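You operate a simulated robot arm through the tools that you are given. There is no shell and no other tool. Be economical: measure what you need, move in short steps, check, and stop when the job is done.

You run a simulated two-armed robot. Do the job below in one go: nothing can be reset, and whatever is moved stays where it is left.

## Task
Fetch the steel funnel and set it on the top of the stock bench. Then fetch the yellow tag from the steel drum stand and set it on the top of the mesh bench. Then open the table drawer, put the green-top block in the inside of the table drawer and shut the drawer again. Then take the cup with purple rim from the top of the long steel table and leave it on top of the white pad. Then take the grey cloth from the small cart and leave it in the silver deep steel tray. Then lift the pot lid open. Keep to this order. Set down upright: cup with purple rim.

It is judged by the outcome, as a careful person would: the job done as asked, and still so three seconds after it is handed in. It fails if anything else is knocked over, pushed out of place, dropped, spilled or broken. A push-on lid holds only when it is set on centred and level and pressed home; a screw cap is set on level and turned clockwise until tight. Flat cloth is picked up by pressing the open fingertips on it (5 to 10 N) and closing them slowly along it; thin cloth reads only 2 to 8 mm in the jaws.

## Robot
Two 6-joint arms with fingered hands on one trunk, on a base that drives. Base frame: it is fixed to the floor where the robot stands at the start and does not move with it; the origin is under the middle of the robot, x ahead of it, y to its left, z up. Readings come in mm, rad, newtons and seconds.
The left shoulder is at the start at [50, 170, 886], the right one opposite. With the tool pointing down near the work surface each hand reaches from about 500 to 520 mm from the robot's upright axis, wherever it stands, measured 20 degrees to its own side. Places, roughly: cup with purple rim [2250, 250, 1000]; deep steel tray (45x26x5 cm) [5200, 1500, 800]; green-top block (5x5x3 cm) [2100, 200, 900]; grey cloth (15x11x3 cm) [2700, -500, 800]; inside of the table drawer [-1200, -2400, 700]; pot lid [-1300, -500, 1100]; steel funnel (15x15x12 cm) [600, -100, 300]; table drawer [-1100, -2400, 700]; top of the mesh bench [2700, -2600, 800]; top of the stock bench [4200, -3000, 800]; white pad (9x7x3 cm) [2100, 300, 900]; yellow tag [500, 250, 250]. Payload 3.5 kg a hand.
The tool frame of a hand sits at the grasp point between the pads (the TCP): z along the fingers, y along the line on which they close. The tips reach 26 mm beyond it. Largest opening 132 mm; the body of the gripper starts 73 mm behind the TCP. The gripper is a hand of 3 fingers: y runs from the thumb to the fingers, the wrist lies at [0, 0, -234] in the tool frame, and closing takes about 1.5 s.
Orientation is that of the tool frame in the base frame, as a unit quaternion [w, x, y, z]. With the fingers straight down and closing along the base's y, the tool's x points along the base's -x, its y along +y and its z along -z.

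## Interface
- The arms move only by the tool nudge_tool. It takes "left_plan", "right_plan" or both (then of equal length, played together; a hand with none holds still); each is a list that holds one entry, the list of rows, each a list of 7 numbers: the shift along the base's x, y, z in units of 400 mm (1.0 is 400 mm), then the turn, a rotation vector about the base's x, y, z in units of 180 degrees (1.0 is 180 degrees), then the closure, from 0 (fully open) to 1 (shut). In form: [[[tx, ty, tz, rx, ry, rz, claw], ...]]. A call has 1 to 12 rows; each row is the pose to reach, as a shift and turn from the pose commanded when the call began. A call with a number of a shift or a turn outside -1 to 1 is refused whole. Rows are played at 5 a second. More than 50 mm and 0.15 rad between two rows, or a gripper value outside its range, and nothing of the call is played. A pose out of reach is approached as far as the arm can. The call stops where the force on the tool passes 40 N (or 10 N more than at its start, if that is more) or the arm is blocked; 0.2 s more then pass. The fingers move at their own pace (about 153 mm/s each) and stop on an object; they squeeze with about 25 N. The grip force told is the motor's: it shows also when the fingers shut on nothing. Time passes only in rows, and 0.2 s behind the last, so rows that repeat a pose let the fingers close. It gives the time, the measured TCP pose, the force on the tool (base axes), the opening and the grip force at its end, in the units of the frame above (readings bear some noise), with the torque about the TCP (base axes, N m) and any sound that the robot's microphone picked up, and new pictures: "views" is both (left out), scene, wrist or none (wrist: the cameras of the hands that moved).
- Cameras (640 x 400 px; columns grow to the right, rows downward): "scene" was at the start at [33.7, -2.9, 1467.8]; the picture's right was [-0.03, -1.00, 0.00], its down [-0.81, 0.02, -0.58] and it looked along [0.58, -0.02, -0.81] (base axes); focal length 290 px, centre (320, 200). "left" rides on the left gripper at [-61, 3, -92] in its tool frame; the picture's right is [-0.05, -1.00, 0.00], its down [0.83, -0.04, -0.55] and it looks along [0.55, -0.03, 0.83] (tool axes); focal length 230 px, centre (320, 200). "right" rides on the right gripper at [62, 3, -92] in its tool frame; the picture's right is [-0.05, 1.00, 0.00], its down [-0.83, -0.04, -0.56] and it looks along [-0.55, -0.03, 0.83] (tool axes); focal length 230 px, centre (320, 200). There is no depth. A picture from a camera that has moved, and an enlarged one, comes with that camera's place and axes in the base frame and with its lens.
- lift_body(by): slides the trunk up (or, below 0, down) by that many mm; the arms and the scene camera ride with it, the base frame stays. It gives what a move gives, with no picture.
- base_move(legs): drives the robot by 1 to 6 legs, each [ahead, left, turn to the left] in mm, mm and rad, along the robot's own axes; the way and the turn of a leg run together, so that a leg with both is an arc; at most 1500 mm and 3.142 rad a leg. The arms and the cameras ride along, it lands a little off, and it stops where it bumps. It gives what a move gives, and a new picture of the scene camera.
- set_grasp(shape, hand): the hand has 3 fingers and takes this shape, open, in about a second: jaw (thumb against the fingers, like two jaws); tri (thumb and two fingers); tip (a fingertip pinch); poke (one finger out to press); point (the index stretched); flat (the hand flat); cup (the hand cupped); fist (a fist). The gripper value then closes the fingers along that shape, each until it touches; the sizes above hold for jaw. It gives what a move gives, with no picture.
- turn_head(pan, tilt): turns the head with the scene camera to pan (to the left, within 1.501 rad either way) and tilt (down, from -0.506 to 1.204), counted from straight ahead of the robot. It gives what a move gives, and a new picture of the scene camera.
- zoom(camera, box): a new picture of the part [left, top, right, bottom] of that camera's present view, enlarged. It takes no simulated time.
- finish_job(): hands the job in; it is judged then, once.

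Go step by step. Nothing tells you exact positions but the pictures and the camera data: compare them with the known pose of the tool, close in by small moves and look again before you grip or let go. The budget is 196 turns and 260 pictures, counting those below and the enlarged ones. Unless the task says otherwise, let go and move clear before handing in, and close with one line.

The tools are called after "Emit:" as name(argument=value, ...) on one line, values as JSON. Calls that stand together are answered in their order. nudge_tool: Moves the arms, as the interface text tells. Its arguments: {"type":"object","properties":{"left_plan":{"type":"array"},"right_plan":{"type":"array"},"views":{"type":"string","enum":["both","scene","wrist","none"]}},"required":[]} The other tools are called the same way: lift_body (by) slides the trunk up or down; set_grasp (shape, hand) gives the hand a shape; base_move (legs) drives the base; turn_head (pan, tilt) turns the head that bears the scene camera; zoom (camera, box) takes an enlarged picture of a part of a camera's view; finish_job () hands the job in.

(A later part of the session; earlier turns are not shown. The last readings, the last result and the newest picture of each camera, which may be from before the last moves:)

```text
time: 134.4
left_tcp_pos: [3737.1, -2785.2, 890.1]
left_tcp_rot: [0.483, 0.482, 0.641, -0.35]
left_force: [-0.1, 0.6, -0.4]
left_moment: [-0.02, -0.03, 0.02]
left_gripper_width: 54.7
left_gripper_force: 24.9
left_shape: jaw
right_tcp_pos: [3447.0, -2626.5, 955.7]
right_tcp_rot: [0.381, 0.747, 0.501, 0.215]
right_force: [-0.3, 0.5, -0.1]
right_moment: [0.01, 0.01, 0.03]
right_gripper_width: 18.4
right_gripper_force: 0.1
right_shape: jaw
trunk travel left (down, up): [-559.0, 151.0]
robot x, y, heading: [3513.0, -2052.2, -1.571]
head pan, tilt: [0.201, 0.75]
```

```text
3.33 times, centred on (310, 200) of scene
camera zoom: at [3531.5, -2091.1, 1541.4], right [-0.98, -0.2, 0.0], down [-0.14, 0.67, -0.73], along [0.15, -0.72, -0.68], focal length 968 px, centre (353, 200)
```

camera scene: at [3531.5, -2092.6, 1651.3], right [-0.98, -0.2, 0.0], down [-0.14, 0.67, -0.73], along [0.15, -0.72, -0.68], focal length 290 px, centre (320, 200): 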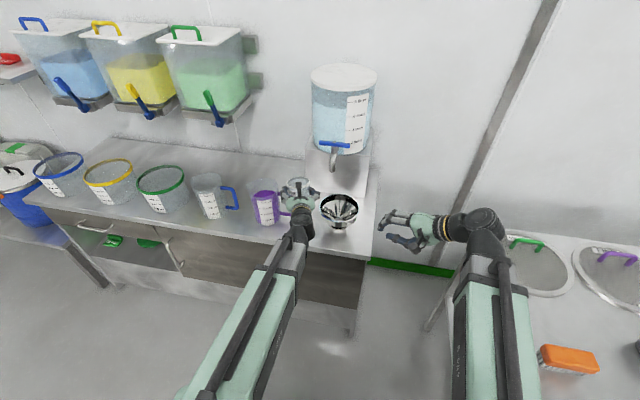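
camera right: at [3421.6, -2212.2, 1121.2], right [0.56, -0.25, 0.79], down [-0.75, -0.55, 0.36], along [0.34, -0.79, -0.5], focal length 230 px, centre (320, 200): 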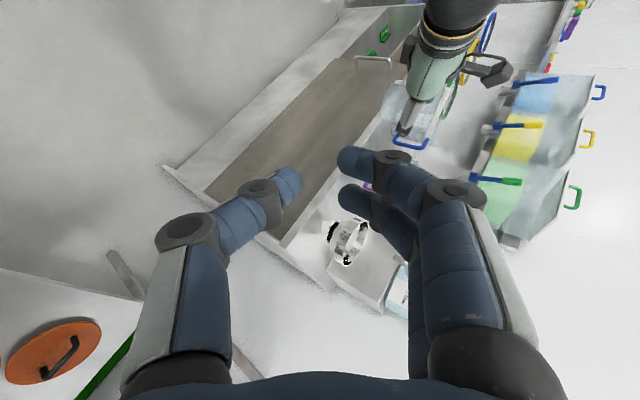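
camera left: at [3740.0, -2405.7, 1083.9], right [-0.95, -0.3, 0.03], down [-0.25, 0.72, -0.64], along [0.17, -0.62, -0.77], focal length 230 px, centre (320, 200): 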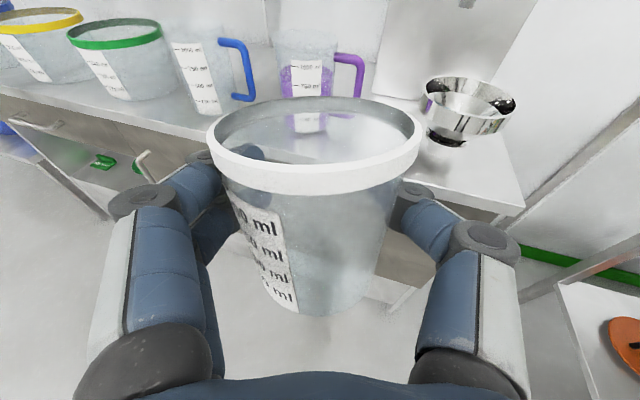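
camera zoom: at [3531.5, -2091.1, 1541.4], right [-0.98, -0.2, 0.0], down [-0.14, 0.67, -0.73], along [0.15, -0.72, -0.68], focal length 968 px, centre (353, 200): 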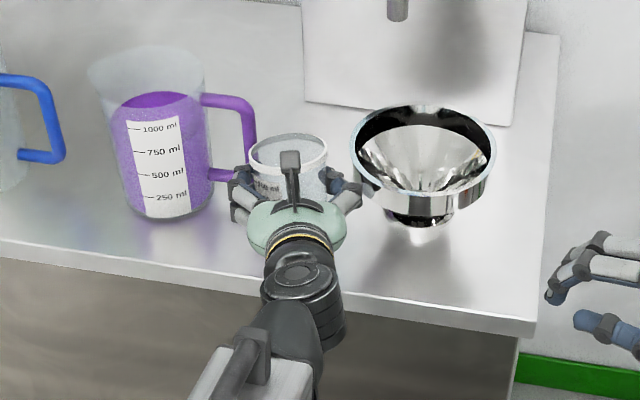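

Emit:
lift_body(by=-30)

Emit:
lift_body(by=-8)

Emit:
lift_body(by=-6)

Emit:
zoom(camera="left", box=[0, 0, 640, 400])

```text
time: 135.1
left_tcp_pos: [3735.8, -2785.6, 860.8]
left_tcp_rot: [0.483, 0.483, 0.641, -0.351]
left_force: [0.4, 0.4, -0.9]
left_moment: [0.0, 0.01, 0.04]
left_gripper_width: 54.4
left_gripper_force: 25.2
left_shape: jaw
right_tcp_pos: [3446.2, -2626.8, 924.5]
right_tcp_rot: [0.381, 0.747, 0.501, 0.215]
right_force: [0.0, -0.1, -0.6]
right_moment: [0.06, -0.06, -0.01]
right_gripper_width: 18.4
right_gripper_force: 0.1
right_shape: jaw
trunk travel left (down, up): [-529.0, 181.0]
robot x, y, heading: [3513.5, -2049.1, -1.57]
head pan, tilt: [0.201, 0.75]
```

```text
time: 135.7
left_tcp_pos: [3734.3, -2784.5, 854.7]
left_tcp_rot: [0.484, 0.482, 0.639, -0.352]
left_force: [-3.6, -0.4, 17.3]
left_moment: [-0.25, -0.04, -0.03]
left_gripper_width: 53.7
left_gripper_force: 25.1
left_shape: jaw
right_tcp_pos: [3447.7, -2626.8, 916.8]
right_tcp_rot: [0.383, 0.746, 0.5, 0.215]
right_force: [0.6, 0.1, 0.2]
right_moment: [-0.03, 0.03, -0.01]
right_gripper_width: 18.6
right_gripper_force: 0.1
right_shape: jaw
trunk travel left (down, up): [-521.0, 189.0]
robot x, y, heading: [3514.6, -2047.2, -1.567]
head pan, tilt: [0.201, 0.75]
```

```text
time: 136.2
left_tcp_pos: [3736.9, -2786.0, 843.0]
left_tcp_rot: [0.482, 0.483, 0.642, -0.349]
left_force: [1.3, 0.0, 5.1]
left_moment: [0.01, -0.01, 0.0]
left_gripper_width: 35.6
left_gripper_force: 24.9
left_shape: jaw
right_tcp_pos: [3448.5, -2627.6, 910.2]
right_tcp_rot: [0.382, 0.746, 0.501, 0.216]
right_force: [-1.1, -0.5, -0.7]
right_moment: [0.01, -0.02, 0.02]
right_gripper_width: 18.4
right_gripper_force: 0.1
right_shape: jaw
trunk travel left (down, up): [-515.0, 195.0]
robot x, y, heading: [3514.9, -2050.6, -1.572]
head pan, tilt: [0.201, 0.75]
```

```text
1.00 times, centred on (320, 200) of left (not enlarged: the box is as wide or as high as the picture)
camera zoom: at [3718.7, -2716.4, 930.3], right [-0.95, -0.31, 0.03], down [-0.26, 0.73, -0.63], along [0.17, -0.61, -0.77], focal length 230 px, centre (320, 200)
```

zoom: 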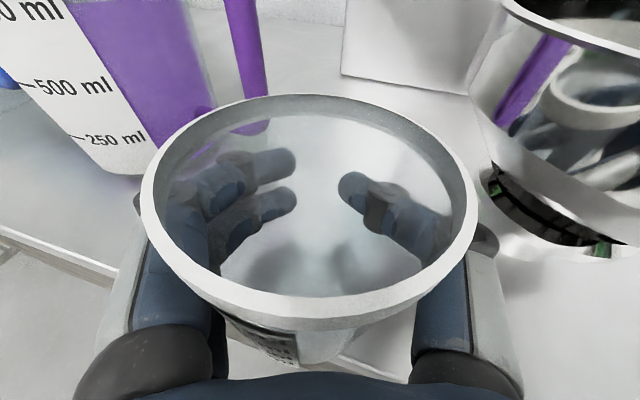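

Emit:
zoom(camera="scene", box=[240, 130, 400, 240])

```text
3.64 times, centred on (320, 185) of scene
camera zoom: at [3531.4, -2090.8, 1497.2], right [-0.98, -0.2, 0.0], down [-0.14, 0.67, -0.73], along [0.15, -0.72, -0.68], focal length 1056 px, centre (320, 254)
```

zoom: 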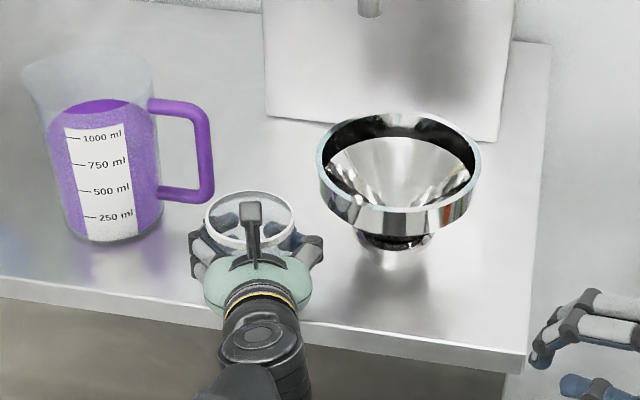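

Emit:
nudge_tool(left_plan=[[[0, 0, 0, 0, 0, 0, 0.7], [0, 0, 0, 0, 0, 0, 0.6], [0, 0, 0, 0, 0, 0, 0.5], [0, 0, 0, 0, 0, 0, 0.4], [0, 0, 0, 0, 0, 0, 0.4]]], views="wrist")

Emit:
zoom(camera="scene", box=[240, 130, 400, 240])

```text
time: 137.4
left_tcp_pos: [3737.2, -2785.1, 845.4]
left_tcp_rot: [0.483, 0.483, 0.642, -0.35]
left_force: [-0.3, -0.4, -0.5]
left_moment: [0.04, 0.05, 0.0]
left_gripper_width: 78.5
left_gripper_force: 0.1
left_shape: jaw
right_tcp_pos: [3447.6, -2627.1, 910.4]
right_tcp_rot: [0.382, 0.747, 0.501, 0.215]
right_force: [0.7, 0.0, -0.5]
right_moment: [-0.01, 0.03, 0.0]
right_gripper_width: 18.6
right_gripper_force: 0.1
right_shape: jaw
trunk travel left (down, up): [-515.0, 195.0]
robot x, y, heading: [3513.5, -2054.7, -1.563]
head pan, tilt: [0.201, 0.75]
camera left: at [3718.1, -2716.8, 930.9], right [-0.95, -0.3, 0.03], down [-0.25, 0.73, -0.64], along [0.17, -0.61, -0.77], focal length 230 px, centre (320, 200)
```

left: 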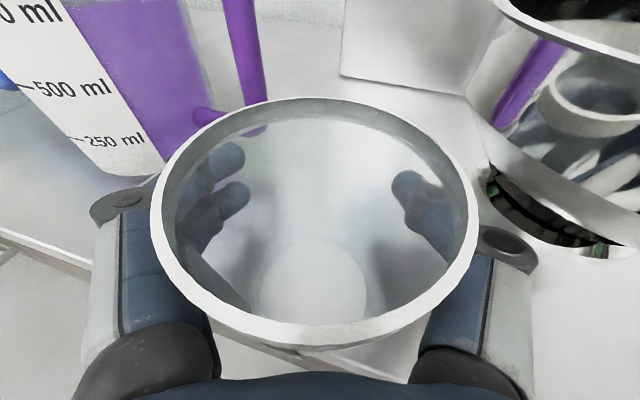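

```text
3.64 times, centred on (320, 185) of scene
camera zoom: at [3531.5, -2091.2, 1497.4], right [-0.98, -0.2, 0.0], down [-0.14, 0.67, -0.73], along [0.15, -0.72, -0.68], focal length 1056 px, centre (320, 254)
```

zoom: 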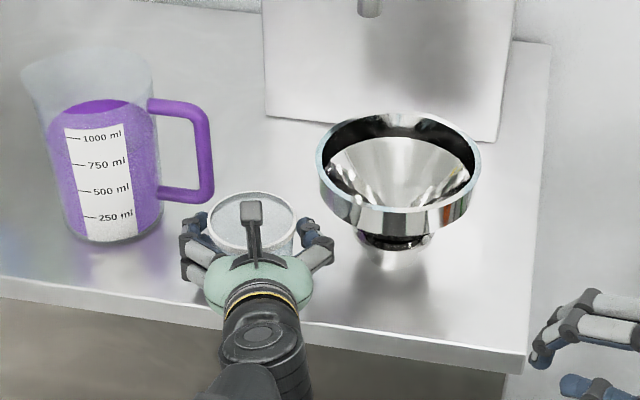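

The cup stands upright. Open a bit more and back away along the hand's direction.

Emit:
nudge_tool(left_plan=[[[0, 0, 0, 0, 0, 0, 0.3], [0, 0, 0, 0, 0, 0, 0.25], [0, 0, 0, 0, 0, 0, 0.25]]], views="wrist")

```text
time: 138.2
left_tcp_pos: [3737.5, -2784.5, 845.1]
left_tcp_rot: [0.483, 0.483, 0.641, -0.35]
left_force: [0.6, 0.5, -0.2]
left_moment: [-0.02, 0.02, -0.06]
left_gripper_width: 98.5
left_gripper_force: 0.1
left_shape: jaw
right_tcp_pos: [3448.1, -2627.5, 911.3]
right_tcp_rot: [0.382, 0.747, 0.501, 0.215]
right_force: [-0.1, -0.1, -0.7]
right_moment: [0.01, 0.01, 0.0]
right_gripper_width: 18.7
right_gripper_force: 0.1
right_shape: jaw
trunk travel left (down, up): [-515.0, 195.0]
robot x, y, heading: [3513.3, -2047.4, -1.568]
head pan, tilt: [0.201, 0.75]
camera left: at [3718.1, -2716.8, 930.9], right [-0.95, -0.3, 0.03], down [-0.25, 0.73, -0.64], along [0.17, -0.61, -0.77], focal length 230 px, centre (320, 200)
```

left: 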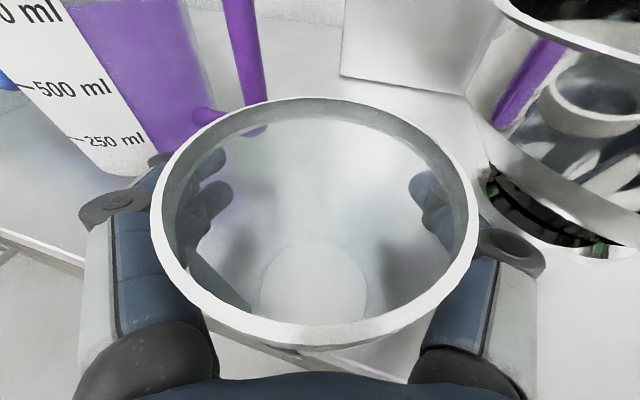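

The cup sits too near the front edge, so I'll re-grip it centred and move it in about 55 mm.

Emit:
nudge_tool(left_plan=[[[-0.01, 0.035, 0, 0, 0, 0, 0.25], [-0.02, 0.068, 0, 0, 0, 0, 0.25], [-0.02, 0.068, 0, 0, 0, 0, 0.4], [-0.02, 0.068, 0, 0, 0, 0, 0.55], [-0.02, 0.068, 0, 0, 0, 0, 0.65], [-0.02, 0.068, 0, 0, 0, 0, 0.75], [-0.02, 0.068, 0, 0, 0, 0, 0.75]]], views="wrist")

```text
time: 139.8
left_tcp_pos: [3728.4, -2758.9, 847.5]
left_tcp_rot: [0.478, 0.487, 0.642, -0.348]
left_force: [-0.5, -0.5, 0.8]
left_moment: [-0.02, 0.03, 0.04]
left_gripper_width: 54.5
left_gripper_force: 25.0
left_shape: jaw
right_tcp_pos: [3449.3, -2627.0, 909.3]
right_tcp_rot: [0.382, 0.747, 0.501, 0.215]
right_force: [-0.3, 0.3, -0.4]
right_moment: [-0.01, 0.02, -0.01]
right_gripper_width: 18.5
right_gripper_force: 0.0
right_shape: jaw
trunk travel left (down, up): [-515.0, 195.0]
robot x, y, heading: [3517.5, -2045.8, -1.569]
head pan, tilt: [0.201, 0.75]
camera left: at [3710.8, -2690.7, 933.0], right [-0.95, -0.3, 0.03], down [-0.25, 0.74, -0.63], along [0.17, -0.61, -0.78], focal length 230 px, centre (320, 200)
```

left: 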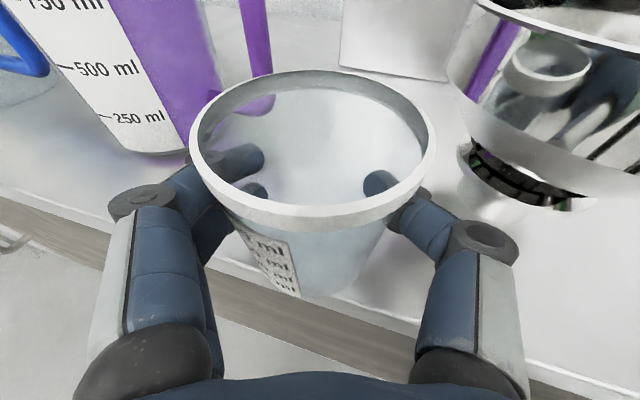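

Emit:
lift_body(by=10)

Emit:
base_move(legs=[[55, 0, 0]])

Emit:
lift_body(by=-8)

Emit:
zoom(camera="left", box=[0, 0, 640, 400])

```text
time: 140.4
left_tcp_pos: [3728.6, -2759.0, 856.3]
left_tcp_rot: [0.479, 0.486, 0.643, -0.347]
left_force: [0.2, 0.6, -0.3]
left_moment: [0.01, -0.01, 0.03]
left_gripper_width: 54.6
left_gripper_force: 24.7
left_shape: jaw
right_tcp_pos: [3448.4, -2626.1, 920.1]
right_tcp_rot: [0.382, 0.746, 0.501, 0.215]
right_force: [0.5, -0.2, 0.2]
right_moment: [-0.01, 0.0, 0.01]
right_gripper_width: 18.7
right_gripper_force: 0.1
right_shape: jaw
trunk travel left (down, up): [-525.0, 185.0]
robot x, y, heading: [3512.7, -2050.8, -1.565]
head pan, tilt: [0.201, 0.75]
```

```text
time: 141.4
left_tcp_pos: [3729.9, -2814.3, 856.2]
left_tcp_rot: [0.48, 0.486, 0.642, -0.348]
left_force: [0.6, -0.7, -0.5]
left_moment: [0.02, -0.03, 0.01]
left_gripper_width: 54.4
left_gripper_force: 24.4
left_shape: jaw
right_tcp_pos: [3449.3, -2681.7, 919.6]
right_tcp_rot: [0.381, 0.746, 0.5, 0.217]
right_force: [0.5, 0.0, -0.3]
right_moment: [-0.01, 0.0, 0.04]
right_gripper_width: 18.6
right_gripper_force: 0.1
right_shape: jaw
trunk travel left (down, up): [-525.0, 185.0]
robot x, y, heading: [3514.4, -2105.0, -1.568]
head pan, tilt: [0.201, 0.75]
camera scene: at [3531.7, -2147.5, 1507.3], right [-0.98, -0.2, 0.0], down [-0.14, 0.67, -0.73], along [0.15, -0.72, -0.68], focal length 290 px, centre (320, 200)
```

scene: 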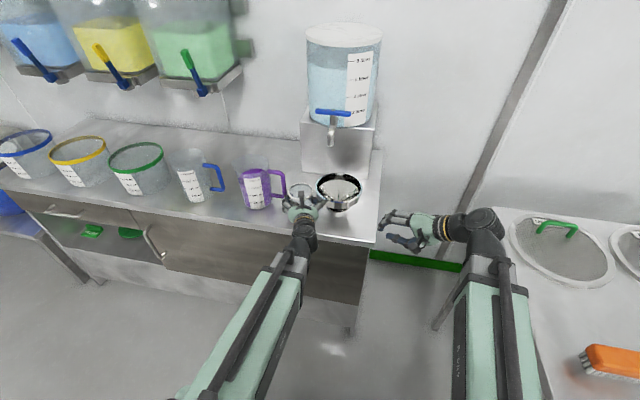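

```text
time: 141.9
left_tcp_pos: [3729.0, -2813.4, 848.6]
left_tcp_rot: [0.479, 0.486, 0.643, -0.347]
left_force: [0.9, 0.9, 0.0]
left_moment: [0.01, 0.03, 0.0]
left_gripper_width: 54.5
left_gripper_force: 25.4
left_shape: jaw
right_tcp_pos: [3449.0, -2682.7, 913.0]
right_tcp_rot: [0.382, 0.746, 0.501, 0.215]
right_force: [0.1, -0.8, -0.4]
right_moment: [-0.03, 0.02, -0.01]
right_gripper_width: 18.6
right_gripper_force: 0.1
right_shape: jaw
trunk travel left (down, up): [-517.0, 193.0]
robot x, y, heading: [3511.7, -2105.7, -1.573]
head pan, tilt: [0.201, 0.75]
```

```text
1.00 times, centred on (320, 200) of left (not enlarged: the box is as wide or as high as the picture)
camera zoom: at [3711.2, -2745.6, 935.1], right [-0.95, -0.3, 0.03], down [-0.25, 0.74, -0.63], along [0.17, -0.61, -0.78], focal length 230 px, centre (320, 200)
```

zoom: 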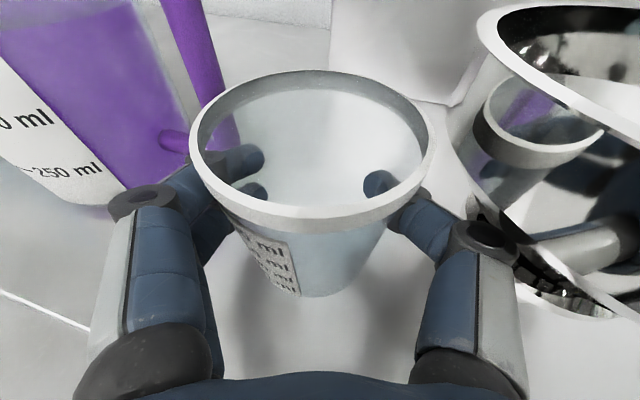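

Emit:
lift_body(by=-2)

Emit:
nudge_tool(left_plan=[[[0, 0, 0, 0, 0, 0, 0.56], [0, 0, 0, 0, 0, 0, 0.5], [0, 0, 0, 0, 0, 0, 0.45], [0, 0, 0, 0, 0, 0, 0.38], [0, 0, 0, 0, 0, 0, 0.38]]], views="wrist")

```text
time: 142.5
left_tcp_pos: [3729.2, -2815.0, 846.4]
left_tcp_rot: [0.48, 0.485, 0.643, -0.348]
left_force: [-0.4, 0.0, -0.1]
left_moment: [0.03, -0.01, -0.01]
left_gripper_width: 54.8
left_gripper_force: 24.7
left_shape: jaw
right_tcp_pos: [3448.1, -2682.7, 910.7]
right_tcp_rot: [0.381, 0.747, 0.501, 0.216]
right_force: [-0.3, -0.1, 0.3]
right_moment: [0.0, 0.03, 0.03]
right_gripper_width: 18.5
right_gripper_force: 0.0
right_shape: jaw
trunk travel left (down, up): [-515.0, 195.0]
robot x, y, heading: [3514.2, -2106.5, -1.573]
head pan, tilt: [0.201, 0.75]
```

```text
time: 143.7
left_tcp_pos: [3728.7, -2813.2, 847.0]
left_tcp_rot: [0.48, 0.485, 0.643, -0.348]
left_force: [-0.6, 0.0, 0.3]
left_moment: [-0.02, 0.02, 0.02]
left_gripper_width: 81.4
left_gripper_force: 0.0
left_shape: jaw
right_tcp_pos: [3448.9, -2681.9, 909.4]
right_tcp_rot: [0.381, 0.746, 0.502, 0.215]
right_force: [-0.4, 0.1, 0.5]
right_moment: [-0.06, 0.01, -0.02]
right_gripper_width: 18.7
right_gripper_force: 0.1
right_shape: jaw
trunk travel left (down, up): [-515.0, 195.0]
robot x, y, heading: [3511.4, -2102.1, -1.566]
head pan, tilt: [0.201, 0.75]
camera left: at [3711.2, -2745.6, 933.0], right [-0.95, -0.3, 0.03], down [-0.25, 0.74, -0.63], along [0.17, -0.61, -0.78], focal length 230 px, centre (320, 200)
```

left: 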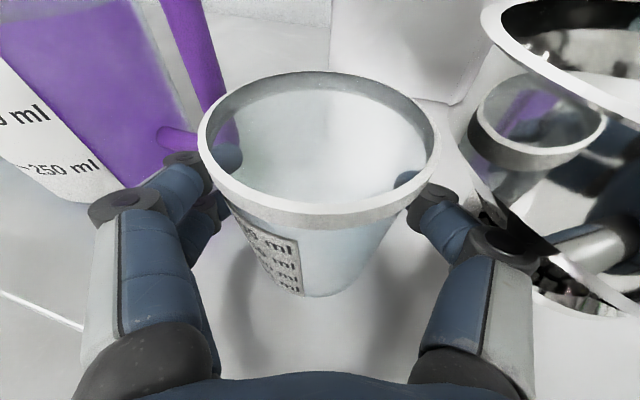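

Emit:
base_move(legs=[[-150, -44, 0], [-300, 0, 0]])

Emit:
zoom(camera="scene", box=[200, 100, 440, 260])

```text
time: 146.7
left_tcp_pos: [3684.1, -2359.2, 847.7]
left_tcp_rot: [0.481, 0.484, 0.644, -0.346]
left_force: [-0.8, 0.6, 0.7]
left_moment: [-0.01, 0.01, -0.04]
left_gripper_width: 81.6
left_gripper_force: 0.0
left_shape: jaw
right_tcp_pos: [3403.7, -2226.8, 911.1]
right_tcp_rot: [0.381, 0.746, 0.502, 0.217]
right_force: [0.2, 0.5, 0.2]
right_moment: [-0.05, 0.0, -0.03]
right_gripper_width: 18.3
right_gripper_force: 0.0
right_shape: jaw
trunk travel left (down, up): [-515.0, 195.0]
robot x, y, heading: [3469.2, -1651.3, -1.559]
head pan, tilt: [0.201, 0.75]
camera scene: at [3485.3, -1691.0, 1497.4], right [-0.98, -0.21, 0.0], down [-0.14, 0.67, -0.73], along [0.15, -0.72, -0.68], focal length 290 px, centre (320, 200)
```

scene: 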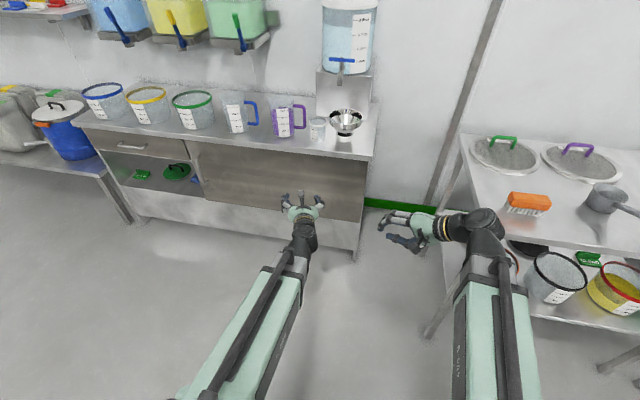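

```text
2.50 times, centred on (320, 180) of scene
camera zoom: at [3485.3, -1691.0, 1497.4], right [-0.98, -0.21, 0.0], down [-0.14, 0.67, -0.73], along [0.15, -0.72, -0.68], focal length 726 px, centre (320, 250)
```

zoom: 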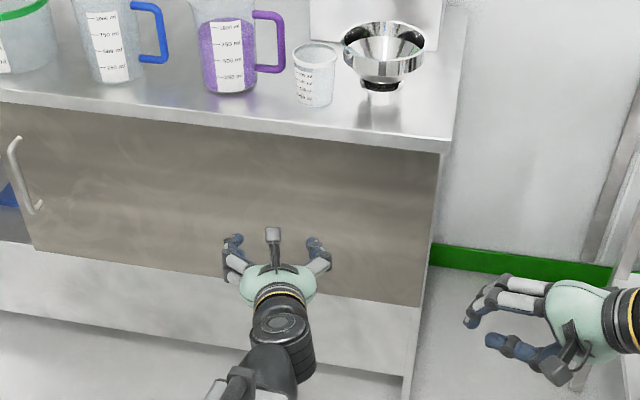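

Funnel and cup are both in place again. Now I drive back to the start area for the yellow tag.

Emit:
base_move(legs=[[-250, 0, 0], [0, 0, 1.56], [-1500, 0, 0], [-1500, 0, 0], [-1000, 0, 0], [0, 1420, 0]])

```text
time: 178.0
left_tcp_pos: [134.7, 174.1, 848.2]
left_tcp_rot: [0.584, -0.117, 0.797, 0.098]
left_force: [-0.1, 0.2, 0.0]
left_moment: [0.0, 0.01, 0.01]
left_gripper_width: 81.3
left_gripper_force: 0.1
left_shape: jaw
right_tcp_pos: [7.0, -108.1, 911.6]
right_tcp_rot: [0.114, 0.168, 0.883, 0.423]
right_force: [-0.5, -0.1, -0.4]
right_moment: [-0.04, 0.02, -0.02]
right_gripper_width: 18.8
right_gripper_force: 0.0
right_shape: jaw
trunk travel left (down, up): [-515.0, 195.0]
robot x, y, heading: [-572.4, -51.9, 0.015]
head pan, tilt: [0.201, 0.75]
camera scene: at [-529.2, -34.4, 1497.4], right [0.22, -0.98, 0.0], down [-0.67, -0.15, -0.73], along [0.71, 0.16, -0.68], focal length 290 px, centre (320, 200)
```

scene: 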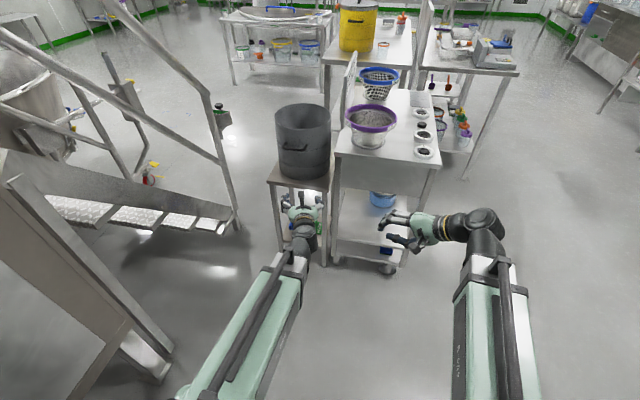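

I reorient the left hand (65° down, jaws across y) and tuck the right arm.

Emit:
nudge_tool(left_plan=[[[-0.02, 0.01, 0, -0.0066, 0.0374, -0.0127, 0], [-0.04, 0.02, 0, -0.0133, 0.0749, -0.0254, 0], [-0.06, 0.03, 0, -0.02, 0.1123, -0.0381, 0], [-0.08, 0.04, 0, -0.0266, 0.1497, -0.0509, 0], [-0.1, 0.05, 0, -0.0332, 0.187, -0.0636, 0], [-0.12, 0.06, 0, -0.04, 0.2246, -0.0763, 0], [-0.14, 0.07, 0, -0.0465, 0.262, -0.089, 0]]], right_plan=[[[-0.08, -0.05, 0, 0, 0, 0, 0.86], [-0.16, -0.1, 0, 0, 0, 0, 0.86], [-0.24, -0.15, 0, 0, 0, 0, 0.86], [-0.32, -0.2, 0, 0, 0, 0, 0.86], [-0.4, -0.25, 0, 0, 0, 0, 0.86], [-0.48, -0.3, 0, 0, 0, 0, 0.86], [-0.5, -0.35, 0, 0, 0, 0, 0.86]]], views="none")

```text
time: 179.6
left_tcp_pos: [78.5, 201.1, 846.5]
left_tcp_rot: [0.215, 0.0, 0.977, 0.0]
left_force: [0.5, 0.2, -0.2]
left_moment: [0.0, 0.0, -0.04]
left_gripper_width: 131.8
left_gripper_force: 0.0
left_shape: jaw
right_tcp_pos: [-98.6, -306.8, 916.8]
right_tcp_rot: [0.113, 0.166, 0.884, 0.423]
right_force: [0.2, 0.0, 0.9]
right_moment: [0.01, -0.01, 0.0]
right_gripper_width: 18.6
right_gripper_force: 0.1
right_shape: jaw
right hand out of reach, approached as far as the arm can: row 2, 3, 4, 5, 6, 7
trunk travel left (down, up): [-515.0, 195.0]
robot x, y, heading: [-567.1, -52.5, 0.018]
head pan, tilt: [0.201, 0.75]
```

Emit:
lift_body(by=-400)

Emit:
lift_body(by=-90)

Emit:
base_move(legs=[[0, 0, -0.016], [250, 65, 0]])

Emit:
zoom(camera="left", box=[0, 0, 640, 400])

```text
time: 183.4
left_tcp_pos: [78.7, 200.9, 445.5]
left_tcp_rot: [0.216, -0.001, 0.976, 0.0]
left_force: [0.4, 0.2, -0.5]
left_moment: [-0.02, -0.01, 0.01]
left_gripper_width: 131.8
left_gripper_force: 0.1
left_shape: jaw
right_tcp_pos: [-98.0, -305.9, 515.8]
right_tcp_rot: [0.113, 0.167, 0.883, 0.423]
right_force: [0.2, 0.5, -0.9]
right_moment: [0.0, 0.0, -0.03]
right_gripper_width: 18.7
right_gripper_force: 0.0
right_shape: jaw
trunk travel left (down, up): [-115.0, 595.0]
robot x, y, heading: [-572.0, -49.6, 0.019]
head pan, tilt: [0.201, 0.75]
```

```text
time: 184.6
left_tcp_pos: [79.5, 200.0, 356.5]
left_tcp_rot: [0.216, -0.001, 0.976, 0.0]
left_force: [0.4, -0.2, 0.1]
left_moment: [0.0, -0.01, 0.03]
left_gripper_width: 131.9
left_gripper_force: 0.0
left_shape: jaw
right_tcp_pos: [-99.1, -306.6, 426.3]
right_tcp_rot: [0.113, 0.167, 0.883, 0.423]
right_force: [0.4, -0.1, 0.0]
right_moment: [0.0, 0.0, 0.02]
right_gripper_width: 18.3
right_gripper_force: 0.2
right_shape: jaw
trunk travel left (down, up): [-25.0, 685.0]
robot x, y, heading: [-573.6, -54.3, 0.023]
head pan, tilt: [0.201, 0.75]
```

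```text
time: 186.8
left_tcp_pos: [332.9, 256.7, 356.6]
left_tcp_rot: [0.216, 0.007, 0.976, -0.001]
left_force: [0.7, 0.9, -0.9]
left_moment: [-0.01, 0.03, 0.04]
left_gripper_width: 131.7
left_gripper_force: 0.1
left_shape: jaw
right_tcp_pos: [147.5, -248.5, 425.8]
right_tcp_rot: [0.117, 0.173, 0.882, 0.422]
right_force: [0.1, -0.8, -0.2]
right_moment: [-0.02, 0.03, -0.02]
right_gripper_width: 18.5
right_gripper_force: 0.0
right_shape: jaw
trunk travel left (down, up): [-25.0, 685.0]
robot x, y, heading: [-320.6, 13.5, 0.005]
head pan, tilt: [0.201, 0.75]
camera scene: at [-278.1, 30.4, 1007.4], right [0.2, -0.98, 0.0], down [-0.67, -0.14, -0.73], along [0.72, 0.15, -0.68], focal length 290 px, centre (320, 200)
```

scene: 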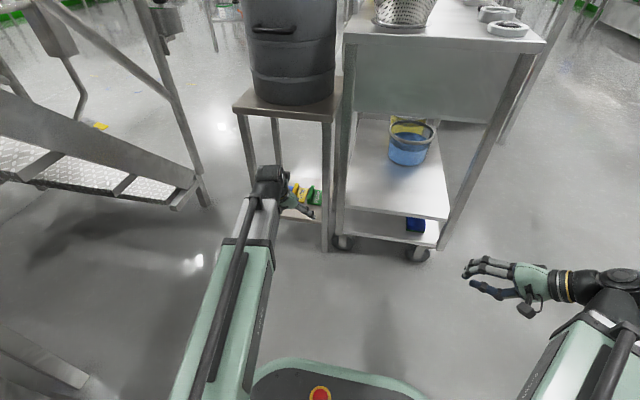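

```text
1.00 times, centred on (320, 200) of left (not enlarged: the box is as wide or as high as the picture)
camera zoom: at [351.1, 260.9, 466.0], right [0.03, -1.0, 0.02], down [-0.99, -0.03, 0.15], along [-0.15, -0.03, -0.99], focal length 230 px, centre (320, 200)
```

zoom: 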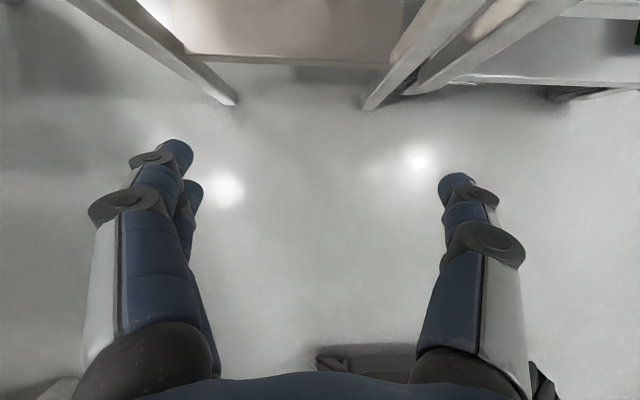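

Emit:
base_move(legs=[[110, 12, 0]])

Emit:
zoom(camera="left", box=[0, 0, 640, 400])

```text
time: 188.0
left_tcp_pos: [442.8, 269.1, 356.4]
left_tcp_rot: [0.215, 0.006, 0.976, -0.001]
left_force: [-0.3, 0.4, 0.5]
left_moment: [0.04, 0.0, 0.0]
left_gripper_width: 131.7
left_gripper_force: 0.0
left_shape: jaw
right_tcp_pos: [258.6, -235.1, 426.2]
right_tcp_rot: [0.116, 0.174, 0.882, 0.423]
right_force: [-0.5, 0.8, -0.2]
right_moment: [-0.01, 0.01, -0.05]
right_gripper_width: 18.7
right_gripper_force: 0.0
right_shape: jaw
trunk travel left (down, up): [-25.0, 685.0]
robot x, y, heading: [-208.3, 22.9, 0.006]
head pan, tilt: [0.201, 0.75]
camera scene: at [-167.9, 42.6, 1007.4], right [0.2, -0.98, 0.0], down [-0.67, -0.14, -0.73], along [0.72, 0.15, -0.68], focal length 290 px, centre (320, 200)
```

scene: 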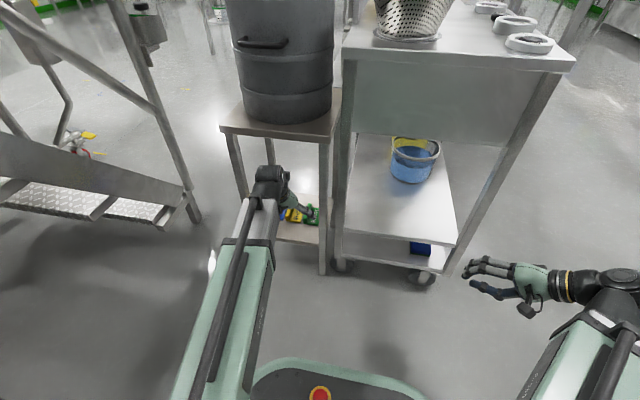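

```text
1.00 times, centred on (320, 200) of left (not enlarged: the box is as wide or as high as the picture)
camera zoom: at [461.4, 273.1, 466.0], right [0.03, -1.0, 0.02], down [-0.99, -0.03, 0.15], along [-0.15, -0.03, -0.99], focal length 230 px, centre (320, 200)
```

zoom: 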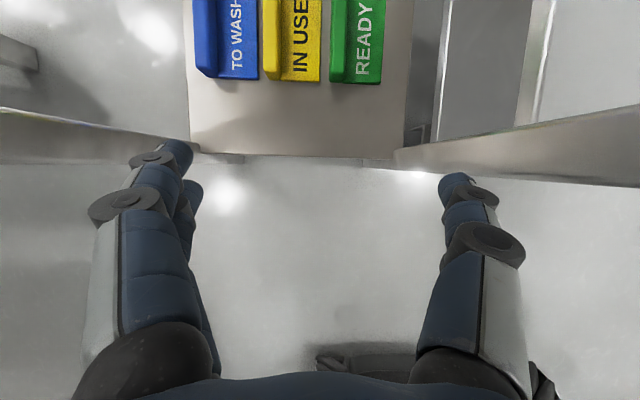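

I see the yellow tag: ridge at y≈310, near end x≈529. I steepen the hand, half-close, and hover over its ridge.

Emit:
nudge_tool(left_plan=[[[0.02, 0.035, -0.03, 0, 0.036, 0, 0.5], [0.05, 0.07, -0.06, 0, 0.072, 0, 0.66], [0.12, 0.1025, -0.08, 0, 0.072, 0, 0.66], [0.19, 0.1025, -0.1, 0, 0.072, 0, 0.66], [0.2625, 0.1025, -0.1, 0, 0.072, 0, 0.66], [0.2625, 0.1025, -0.1, 0, 0.072, 0, 0.66]]], views="wrist")

```text
time: 189.4
left_tcp_pos: [547.7, 311.0, 315.3]
left_tcp_rot: [0.105, 0.007, 0.994, -0.003]
left_force: [0.3, -0.2, 0.0]
left_moment: [0.02, 0.03, -0.01]
left_gripper_width: 45.5
left_gripper_force: 0.0
left_shape: jaw
right_tcp_pos: [257.9, -236.1, 425.2]
right_tcp_rot: [0.117, 0.174, 0.882, 0.422]
right_force: [0.1, -0.4, -1.0]
right_moment: [-0.02, 0.0, -0.01]
right_gripper_width: 18.6
right_gripper_force: 0.1
right_shape: jaw
trunk travel left (down, up): [-25.0, 685.0]
robot x, y, heading: [-205.5, 28.6, 0.006]
head pan, tilt: [0.201, 0.75]
camera left: at [590.9, 314.3, 418.6], right [0.04, -1.0, 0.01], down [-0.93, -0.03, 0.37], along [-0.37, -0.03, -0.93], focal length 230 px, centre (320, 200)
```

left: 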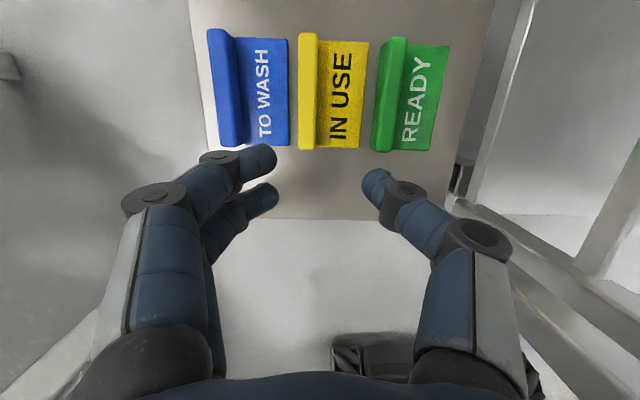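

Two views give shelf z≈180; ridge at y≈321, x 557–645. Adjust and lower to just above.

Emit:
nudge_tool(left_plan=[[[0.05, 0.025, -0.05, 0, 0, 0, 0.66], [0.1, 0.025, -0.13, 0, 0, 0, 0.66], [0.1, 0.025, -0.19, 0, 0, 0, 0.66], [0.1, 0.025, -0.19, 0, 0, 0, 0.66]]], views="wrist")

```text
time: 190.4
left_tcp_pos: [571.3, 316.9, 241.0]
left_tcp_rot: [0.105, 0.007, 0.994, -0.003]
left_force: [-1.1, -0.2, -0.8]
left_moment: [0.0, -0.02, 0.04]
left_gripper_width: 45.1
left_gripper_force: 0.1
left_shape: jaw
left hand out of reach, approached as far as the arm can: row 2, 3, 4
right_tcp_pos: [257.8, -236.2, 425.0]
right_tcp_rot: [0.116, 0.174, 0.882, 0.422]
right_force: [0.0, -0.6, -0.3]
right_moment: [-0.01, 0.01, -0.03]
right_gripper_width: 18.5
right_gripper_force: 0.0
right_shape: jaw
trunk travel left (down, up): [-25.0, 685.0]
robot x, y, heading: [-211.7, 24.0, 0.005]
head pan, tilt: [0.201, 0.75]
camera left: at [612.0, 320.5, 344.7], right [0.04, -1.0, 0.01], down [-0.93, -0.03, 0.37], along [-0.37, -0.03, -0.93], focal length 230 px, centre (320, 200)
```

left: 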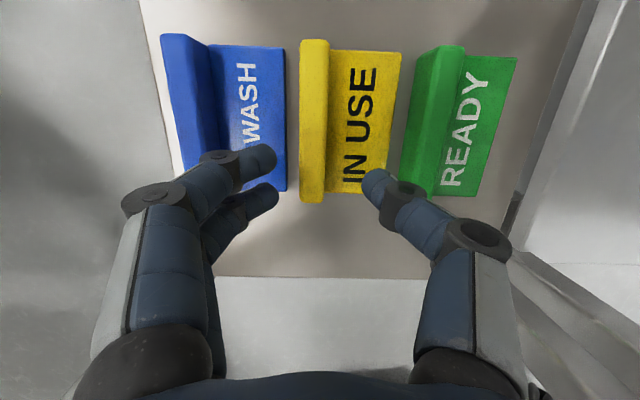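

Emit:
base_move(legs=[[28, 3, 0]])

Emit:
lift_body(by=-14)

Emit:
zoom(camera="left", box=[120, 20, 520, 270])

```text
time: 191.3
left_tcp_pos: [597.0, 319.9, 242.7]
left_tcp_rot: [0.105, 0.007, 0.994, -0.003]
left_force: [-0.6, -0.8, 0.0]
left_moment: [0.01, -0.01, 0.03]
left_gripper_width: 45.1
left_gripper_force: 0.0
left_shape: jaw
right_tcp_pos: [285.8, -233.2, 425.0]
right_tcp_rot: [0.117, 0.173, 0.882, 0.422]
right_force: [0.3, -0.8, -0.5]
right_moment: [-0.01, 0.02, -0.02]
right_gripper_width: 18.4
right_gripper_force: 0.1
right_shape: jaw
trunk travel left (down, up): [-25.0, 685.0]
robot x, y, heading: [-183.6, 30.1, 0.005]
head pan, tilt: [0.201, 0.75]
camera scene: at [-140.0, 45.7, 1007.4], right [0.2, -0.98, 0.0], down [-0.67, -0.14, -0.73], along [0.72, 0.15, -0.68], focal length 290 px, centre (320, 200)
```

scene: 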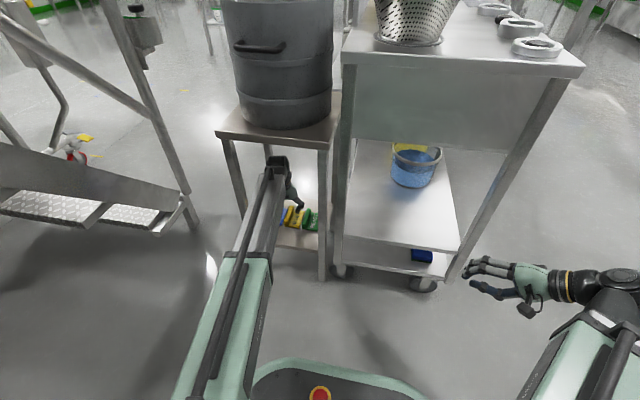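

```text
time: 191.9
left_tcp_pos: [597.4, 319.8, 227.5]
left_tcp_rot: [0.105, 0.006, 0.994, -0.003]
left_force: [-0.1, 0.3, 0.7]
left_moment: [-0.01, 0.0, 0.02]
left_gripper_width: 45.3
left_gripper_force: 0.0
left_shape: jaw
right_tcp_pos: [286.2, -231.5, 411.3]
right_tcp_rot: [0.116, 0.173, 0.882, 0.422]
right_force: [-0.3, -0.6, -0.1]
right_moment: [-0.02, 0.01, -0.01]
right_gripper_width: 18.5
right_gripper_force: 0.1
right_shape: jaw
trunk travel left (down, up): [-11.0, 699.0]
robot x, y, heading: [-185.0, 29.9, 0.006]
head pan, tilt: [0.201, 0.75]
```

```text
1.60 times, centred on (320, 145) of left
camera zoom: at [639.9, 323.7, 331.0], right [0.04, -1.0, 0.01], down [-0.93, -0.03, 0.37], along [-0.37, -0.03, -0.93], focal length 368 px, centre (320, 288)
```

zoom: 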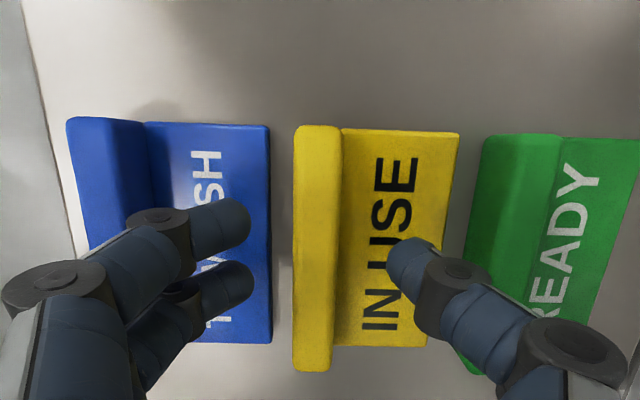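

Emit:
lift_body(by=-9)

Emit:
nudge_tool(left_plan=[[[0, 0, 0, 0, 0, 0, 0.75], [0, 0, 0, 0, 0, 0, 0.85], [0, 0, 0, 0, 0, 0, 1], [0, 0, 0, 0, 0, 0, 1], [0, 0, 0, 0, 0, 0, 1]]], views="wrist")

```text
time: 192.5
left_tcp_pos: [597.7, 319.4, 219.4]
left_tcp_rot: [0.105, 0.007, 0.994, -0.003]
left_force: [0.1, -0.3, -0.2]
left_moment: [0.0, 0.01, 0.03]
left_gripper_width: 45.5
left_gripper_force: 0.0
left_shape: jaw
right_tcp_pos: [285.6, -233.1, 402.7]
right_tcp_rot: [0.116, 0.173, 0.882, 0.422]
right_force: [0.5, -0.2, -0.1]
right_moment: [0.0, 0.01, -0.02]
right_gripper_width: 18.3
right_gripper_force: 0.0
right_shape: jaw
trunk travel left (down, up): [-2.0, 708.0]
robot x, y, heading: [-178.4, 31.3, 0.003]
head pan, tilt: [0.201, 0.75]
```

```text
time: 193.7
left_tcp_pos: [597.1, 319.2, 219.3]
left_tcp_rot: [0.105, 0.007, 0.994, -0.003]
left_force: [-0.3, 0.6, -1.0]
left_moment: [0.01, 0.04, 0.05]
left_gripper_width: 10.9
left_gripper_force: 25.1
left_shape: jaw
right_tcp_pos: [285.4, -233.4, 402.8]
right_tcp_rot: [0.117, 0.173, 0.882, 0.423]
right_force: [-0.9, -0.4, -0.1]
right_moment: [0.0, 0.0, 0.01]
right_gripper_width: 18.3
right_gripper_force: 0.1
right_shape: jaw
trunk travel left (down, up): [-2.0, 708.0]
robot x, y, heading: [-181.2, 28.9, 0.008]
head pan, tilt: [0.201, 0.75]
camera left: at [639.9, 323.7, 321.9], right [0.04, -1.0, 0.01], down [-0.93, -0.03, 0.37], along [-0.37, -0.03, -0.93], focal length 230 px, centre (320, 200)
```

left: 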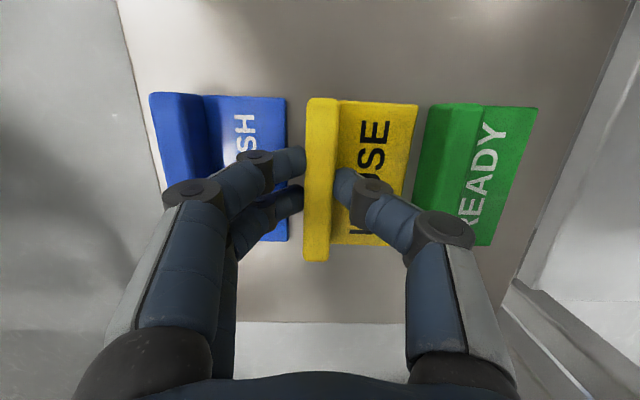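

Gripped (11 mm). I lift the tag slightly and check.

Emit:
lift_body(by=40)

Emit:
zoom(camera="left", box=[0, 0, 640, 400])

```text
time: 194.5
left_tcp_pos: [597.6, 319.1, 259.1]
left_tcp_rot: [0.106, 0.007, 0.994, -0.003]
left_force: [-0.5, 0.0, -1.1]
left_moment: [0.03, -0.01, -0.03]
left_gripper_width: 11.0
left_gripper_force: 25.6
left_shape: jaw
right_tcp_pos: [286.0, -232.8, 440.7]
right_tcp_rot: [0.116, 0.174, 0.882, 0.422]
right_force: [0.2, -0.4, -0.3]
right_moment: [0.01, 0.01, 0.02]
right_gripper_width: 18.6
right_gripper_force: 0.1
right_shape: jaw
trunk travel left (down, up): [-42.0, 668.0]
robot x, y, heading: [-181.3, 29.1, 0.008]
head pan, tilt: [0.201, 0.75]
```

```text
1.00 times, centred on (320, 200) of left (not enlarged: the box is as wide or as high as the picture)
camera zoom: at [639.9, 323.7, 361.9], right [0.04, -1.0, 0.01], down [-0.93, -0.03, 0.37], along [-0.37, -0.03, -0.93], focal length 230 px, centre (320, 200)
```

zoom: 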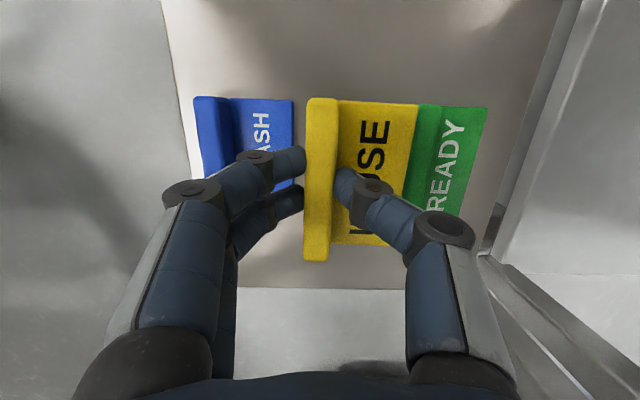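

Back out, raise, and drive to the mesh bench.

Emit:
base_move(legs=[[-390, 0, 0]])

Emit:
lift_body(by=400)

Emit:
lift_body(by=260)

Emit:
base_move(legs=[[0, -1440, 0], [1500, 0, 0], [1450, 0, 0], [0, 0, -1.571]])

```text
time: 197.0
left_tcp_pos: [205.4, 317.2, 259.2]
left_tcp_rot: [0.106, 0.008, 0.994, -0.003]
left_force: [-1.0, -0.2, 0.6]
left_moment: [0.03, -0.02, 0.01]
left_gripper_width: 10.9
left_gripper_force: 25.1
left_shape: jaw
right_tcp_pos: [-107.9, -235.6, 441.7]
right_tcp_rot: [0.117, 0.175, 0.882, 0.422]
right_force: [0.1, -0.2, 0.2]
right_moment: [0.03, 0.0, -0.02]
right_gripper_width: 18.5
right_gripper_force: 0.0
right_shape: jaw
trunk travel left (down, up): [-42.0, 668.0]
robot x, y, heading: [-574.5, 29.2, 0.002]
head pan, tilt: [0.201, 0.75]
camera scene: at [-532.6, 45.2, 1024.4], right [0.2, -0.98, 0.0], down [-0.67, -0.14, -0.73], along [0.72, 0.15, -0.68], focal length 290 px, centre (320, 200)
```

scene: 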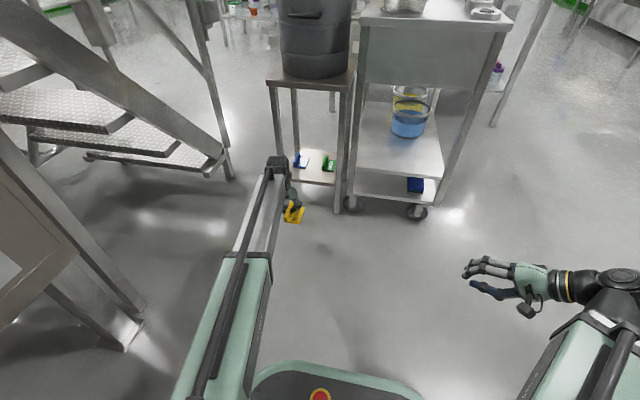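

```text
time: 200.8
left_tcp_pos: [206.2, 316.3, 658.6]
left_tcp_rot: [0.105, 0.008, 0.994, -0.002]
left_force: [0.2, 0.6, -0.2]
left_moment: [0.01, -0.01, 0.02]
left_gripper_width: 10.9
left_gripper_force: 25.1
left_shape: jaw
right_tcp_pos: [-108.5, -234.8, 841.9]
right_tcp_rot: [0.118, 0.175, 0.881, 0.423]
right_force: [-1.0, 0.2, 0.1]
right_moment: [0.02, 0.01, -0.02]
right_gripper_width: 18.5
right_gripper_force: 0.0
right_shape: jaw
trunk travel left (down, up): [-442.0, 268.0]
robot x, y, heading: [-573.7, 25.7, -0.002]
head pan, tilt: [0.201, 0.75]
```

```text
time: 203.5
left_tcp_pos: [205.8, 317.7, 919.2]
left_tcp_rot: [0.105, 0.008, 0.994, -0.002]
left_force: [0.2, -0.2, -0.3]
left_moment: [-0.01, -0.01, 0.02]
left_gripper_width: 11.1
left_gripper_force: 24.9
left_shape: jaw
right_tcp_pos: [-108.7, -234.3, 1102.2]
right_tcp_rot: [0.118, 0.175, 0.882, 0.421]
right_force: [0.0, -0.4, 0.0]
right_moment: [-0.02, 0.03, -0.01]
right_gripper_width: 18.5
right_gripper_force: 0.0
right_shape: jaw
trunk travel left (down, up): [-702.0, 8.0]
robot x, y, heading: [-574.8, 32.7, 0.004]
head pan, tilt: [0.201, 0.75]
```

```text
time: 228.4
left_tcp_pos: [2644.1, -2273.2, 919.4]
left_tcp_rot: [0.071, 0.722, 0.684, -0.079]
left_force: [-0.4, 0.4, -0.3]
left_moment: [0.0, 0.0, -0.02]
left_gripper_width: 11.0
left_gripper_force: 24.6
left_shape: jaw
right_tcp_pos: [2104.7, -1938.5, 1102.4]
right_tcp_rot: [0.385, 0.757, 0.486, 0.208]
right_force: [-0.1, -0.4, 0.0]
right_moment: [-0.02, 0.03, -0.04]
right_gripper_width: 18.4
right_gripper_force: 0.1
right_shape: jaw
trunk travel left (down, up): [-702.0, 8.0]
robot x, y, heading: [2383.7, -1482.1, -1.608]
head pan, tilt: [0.201, 0.75]
camera scene: at [2402.4, -1524.0, 1684.4], right [-0.99, -0.16, 0.0], down [-0.11, 0.67, -0.73], along [0.12, -0.72, -0.68], focal length 290 px, centre (320, 200)
```

scene: 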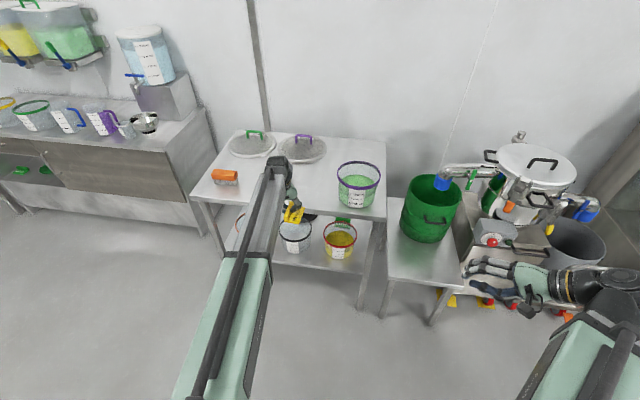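

I see the mesh bench (z≈850, front y≈-2340); free space at about x=2820. I square up, raise the hand a bit and look.

Emit:
nudge_tool(left_plan=[[[0, 0, 0.08, 0, 0, 0, 1], [0, 0, 0.15, 0, 0, 0, 1]]], views="none")

Emit:
base_move(legs=[[0, 0, 0.037], [0, 147, 0], [100, 0, 0]])

Emit:
zoom(camera="left", box=[0, 0, 640, 400])

```text
time: 229.0
left_tcp_pos: [2643.4, -2272.9, 979.2]
left_tcp_rot: [0.071, 0.722, 0.684, -0.078]
left_force: [0.6, 0.7, -0.6]
left_moment: [-0.01, -0.01, 0.03]
left_gripper_width: 11.1
left_gripper_force: 24.9
left_shape: jaw
right_tcp_pos: [2103.5, -1938.7, 1102.1]
right_tcp_rot: [0.385, 0.757, 0.486, 0.208]
right_force: [0.1, -0.4, 0.0]
right_moment: [0.01, -0.03, 0.02]
right_gripper_width: 18.5
right_gripper_force: 0.1
right_shape: jaw
trunk travel left (down, up): [-702.0, 8.0]
robot x, y, heading: [2385.3, -1482.7, -1.61]
head pan, tilt: [0.201, 0.75]
```

```text
time: 231.5
left_tcp_pos: [2820.5, -2365.9, 977.7]
left_tcp_rot: [0.072, 0.71, 0.696, -0.077]
left_force: [0.5, 0.0, -0.4]
left_moment: [0.04, 0.04, 0.0]
left_gripper_width: 10.8
left_gripper_force: 24.6
left_shape: jaw
right_tcp_pos: [2268.0, -2052.1, 1101.0]
right_tcp_rot: [0.381, 0.748, 0.499, 0.216]
right_force: [-0.4, -0.7, 0.1]
right_moment: [0.03, 0.03, 0.04]
right_gripper_width: 18.3
right_gripper_force: 0.1
right_shape: jaw
trunk travel left (down, up): [-702.0, 8.0]
robot x, y, heading: [2535.4, -1586.7, -1.572]
head pan, tilt: [0.201, 0.75]
camera scene: at [2551.5, -1628.5, 1684.3], right [-0.98, -0.2, 0.0], down [-0.13, 0.67, -0.73], along [0.14, -0.72, -0.68], focal length 290 px, centre (320, 200)
```

scene: 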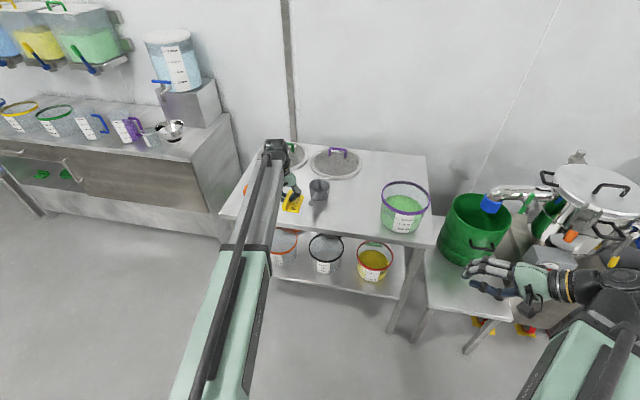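

```text
1.00 times, centred on (320, 200) of left (not enlarged: the box is as wide or as high as the picture)
camera zoom: at [2824.1, -2407.0, 1080.0], right [-1.0, -0.03, 0.01], down [-0.02, 0.93, 0.37], along [-0.02, 0.37, -0.93], focal length 230 px, centre (320, 200)
```

zoom: 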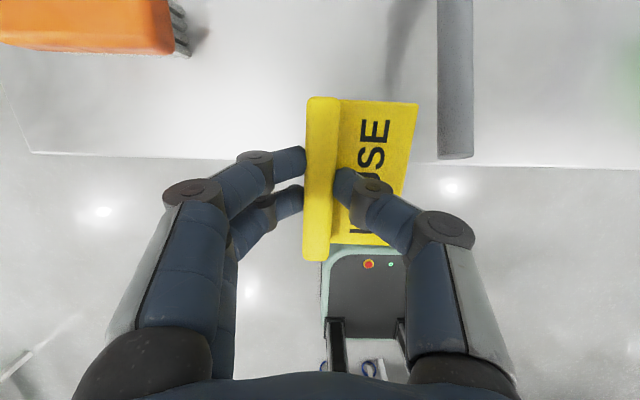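

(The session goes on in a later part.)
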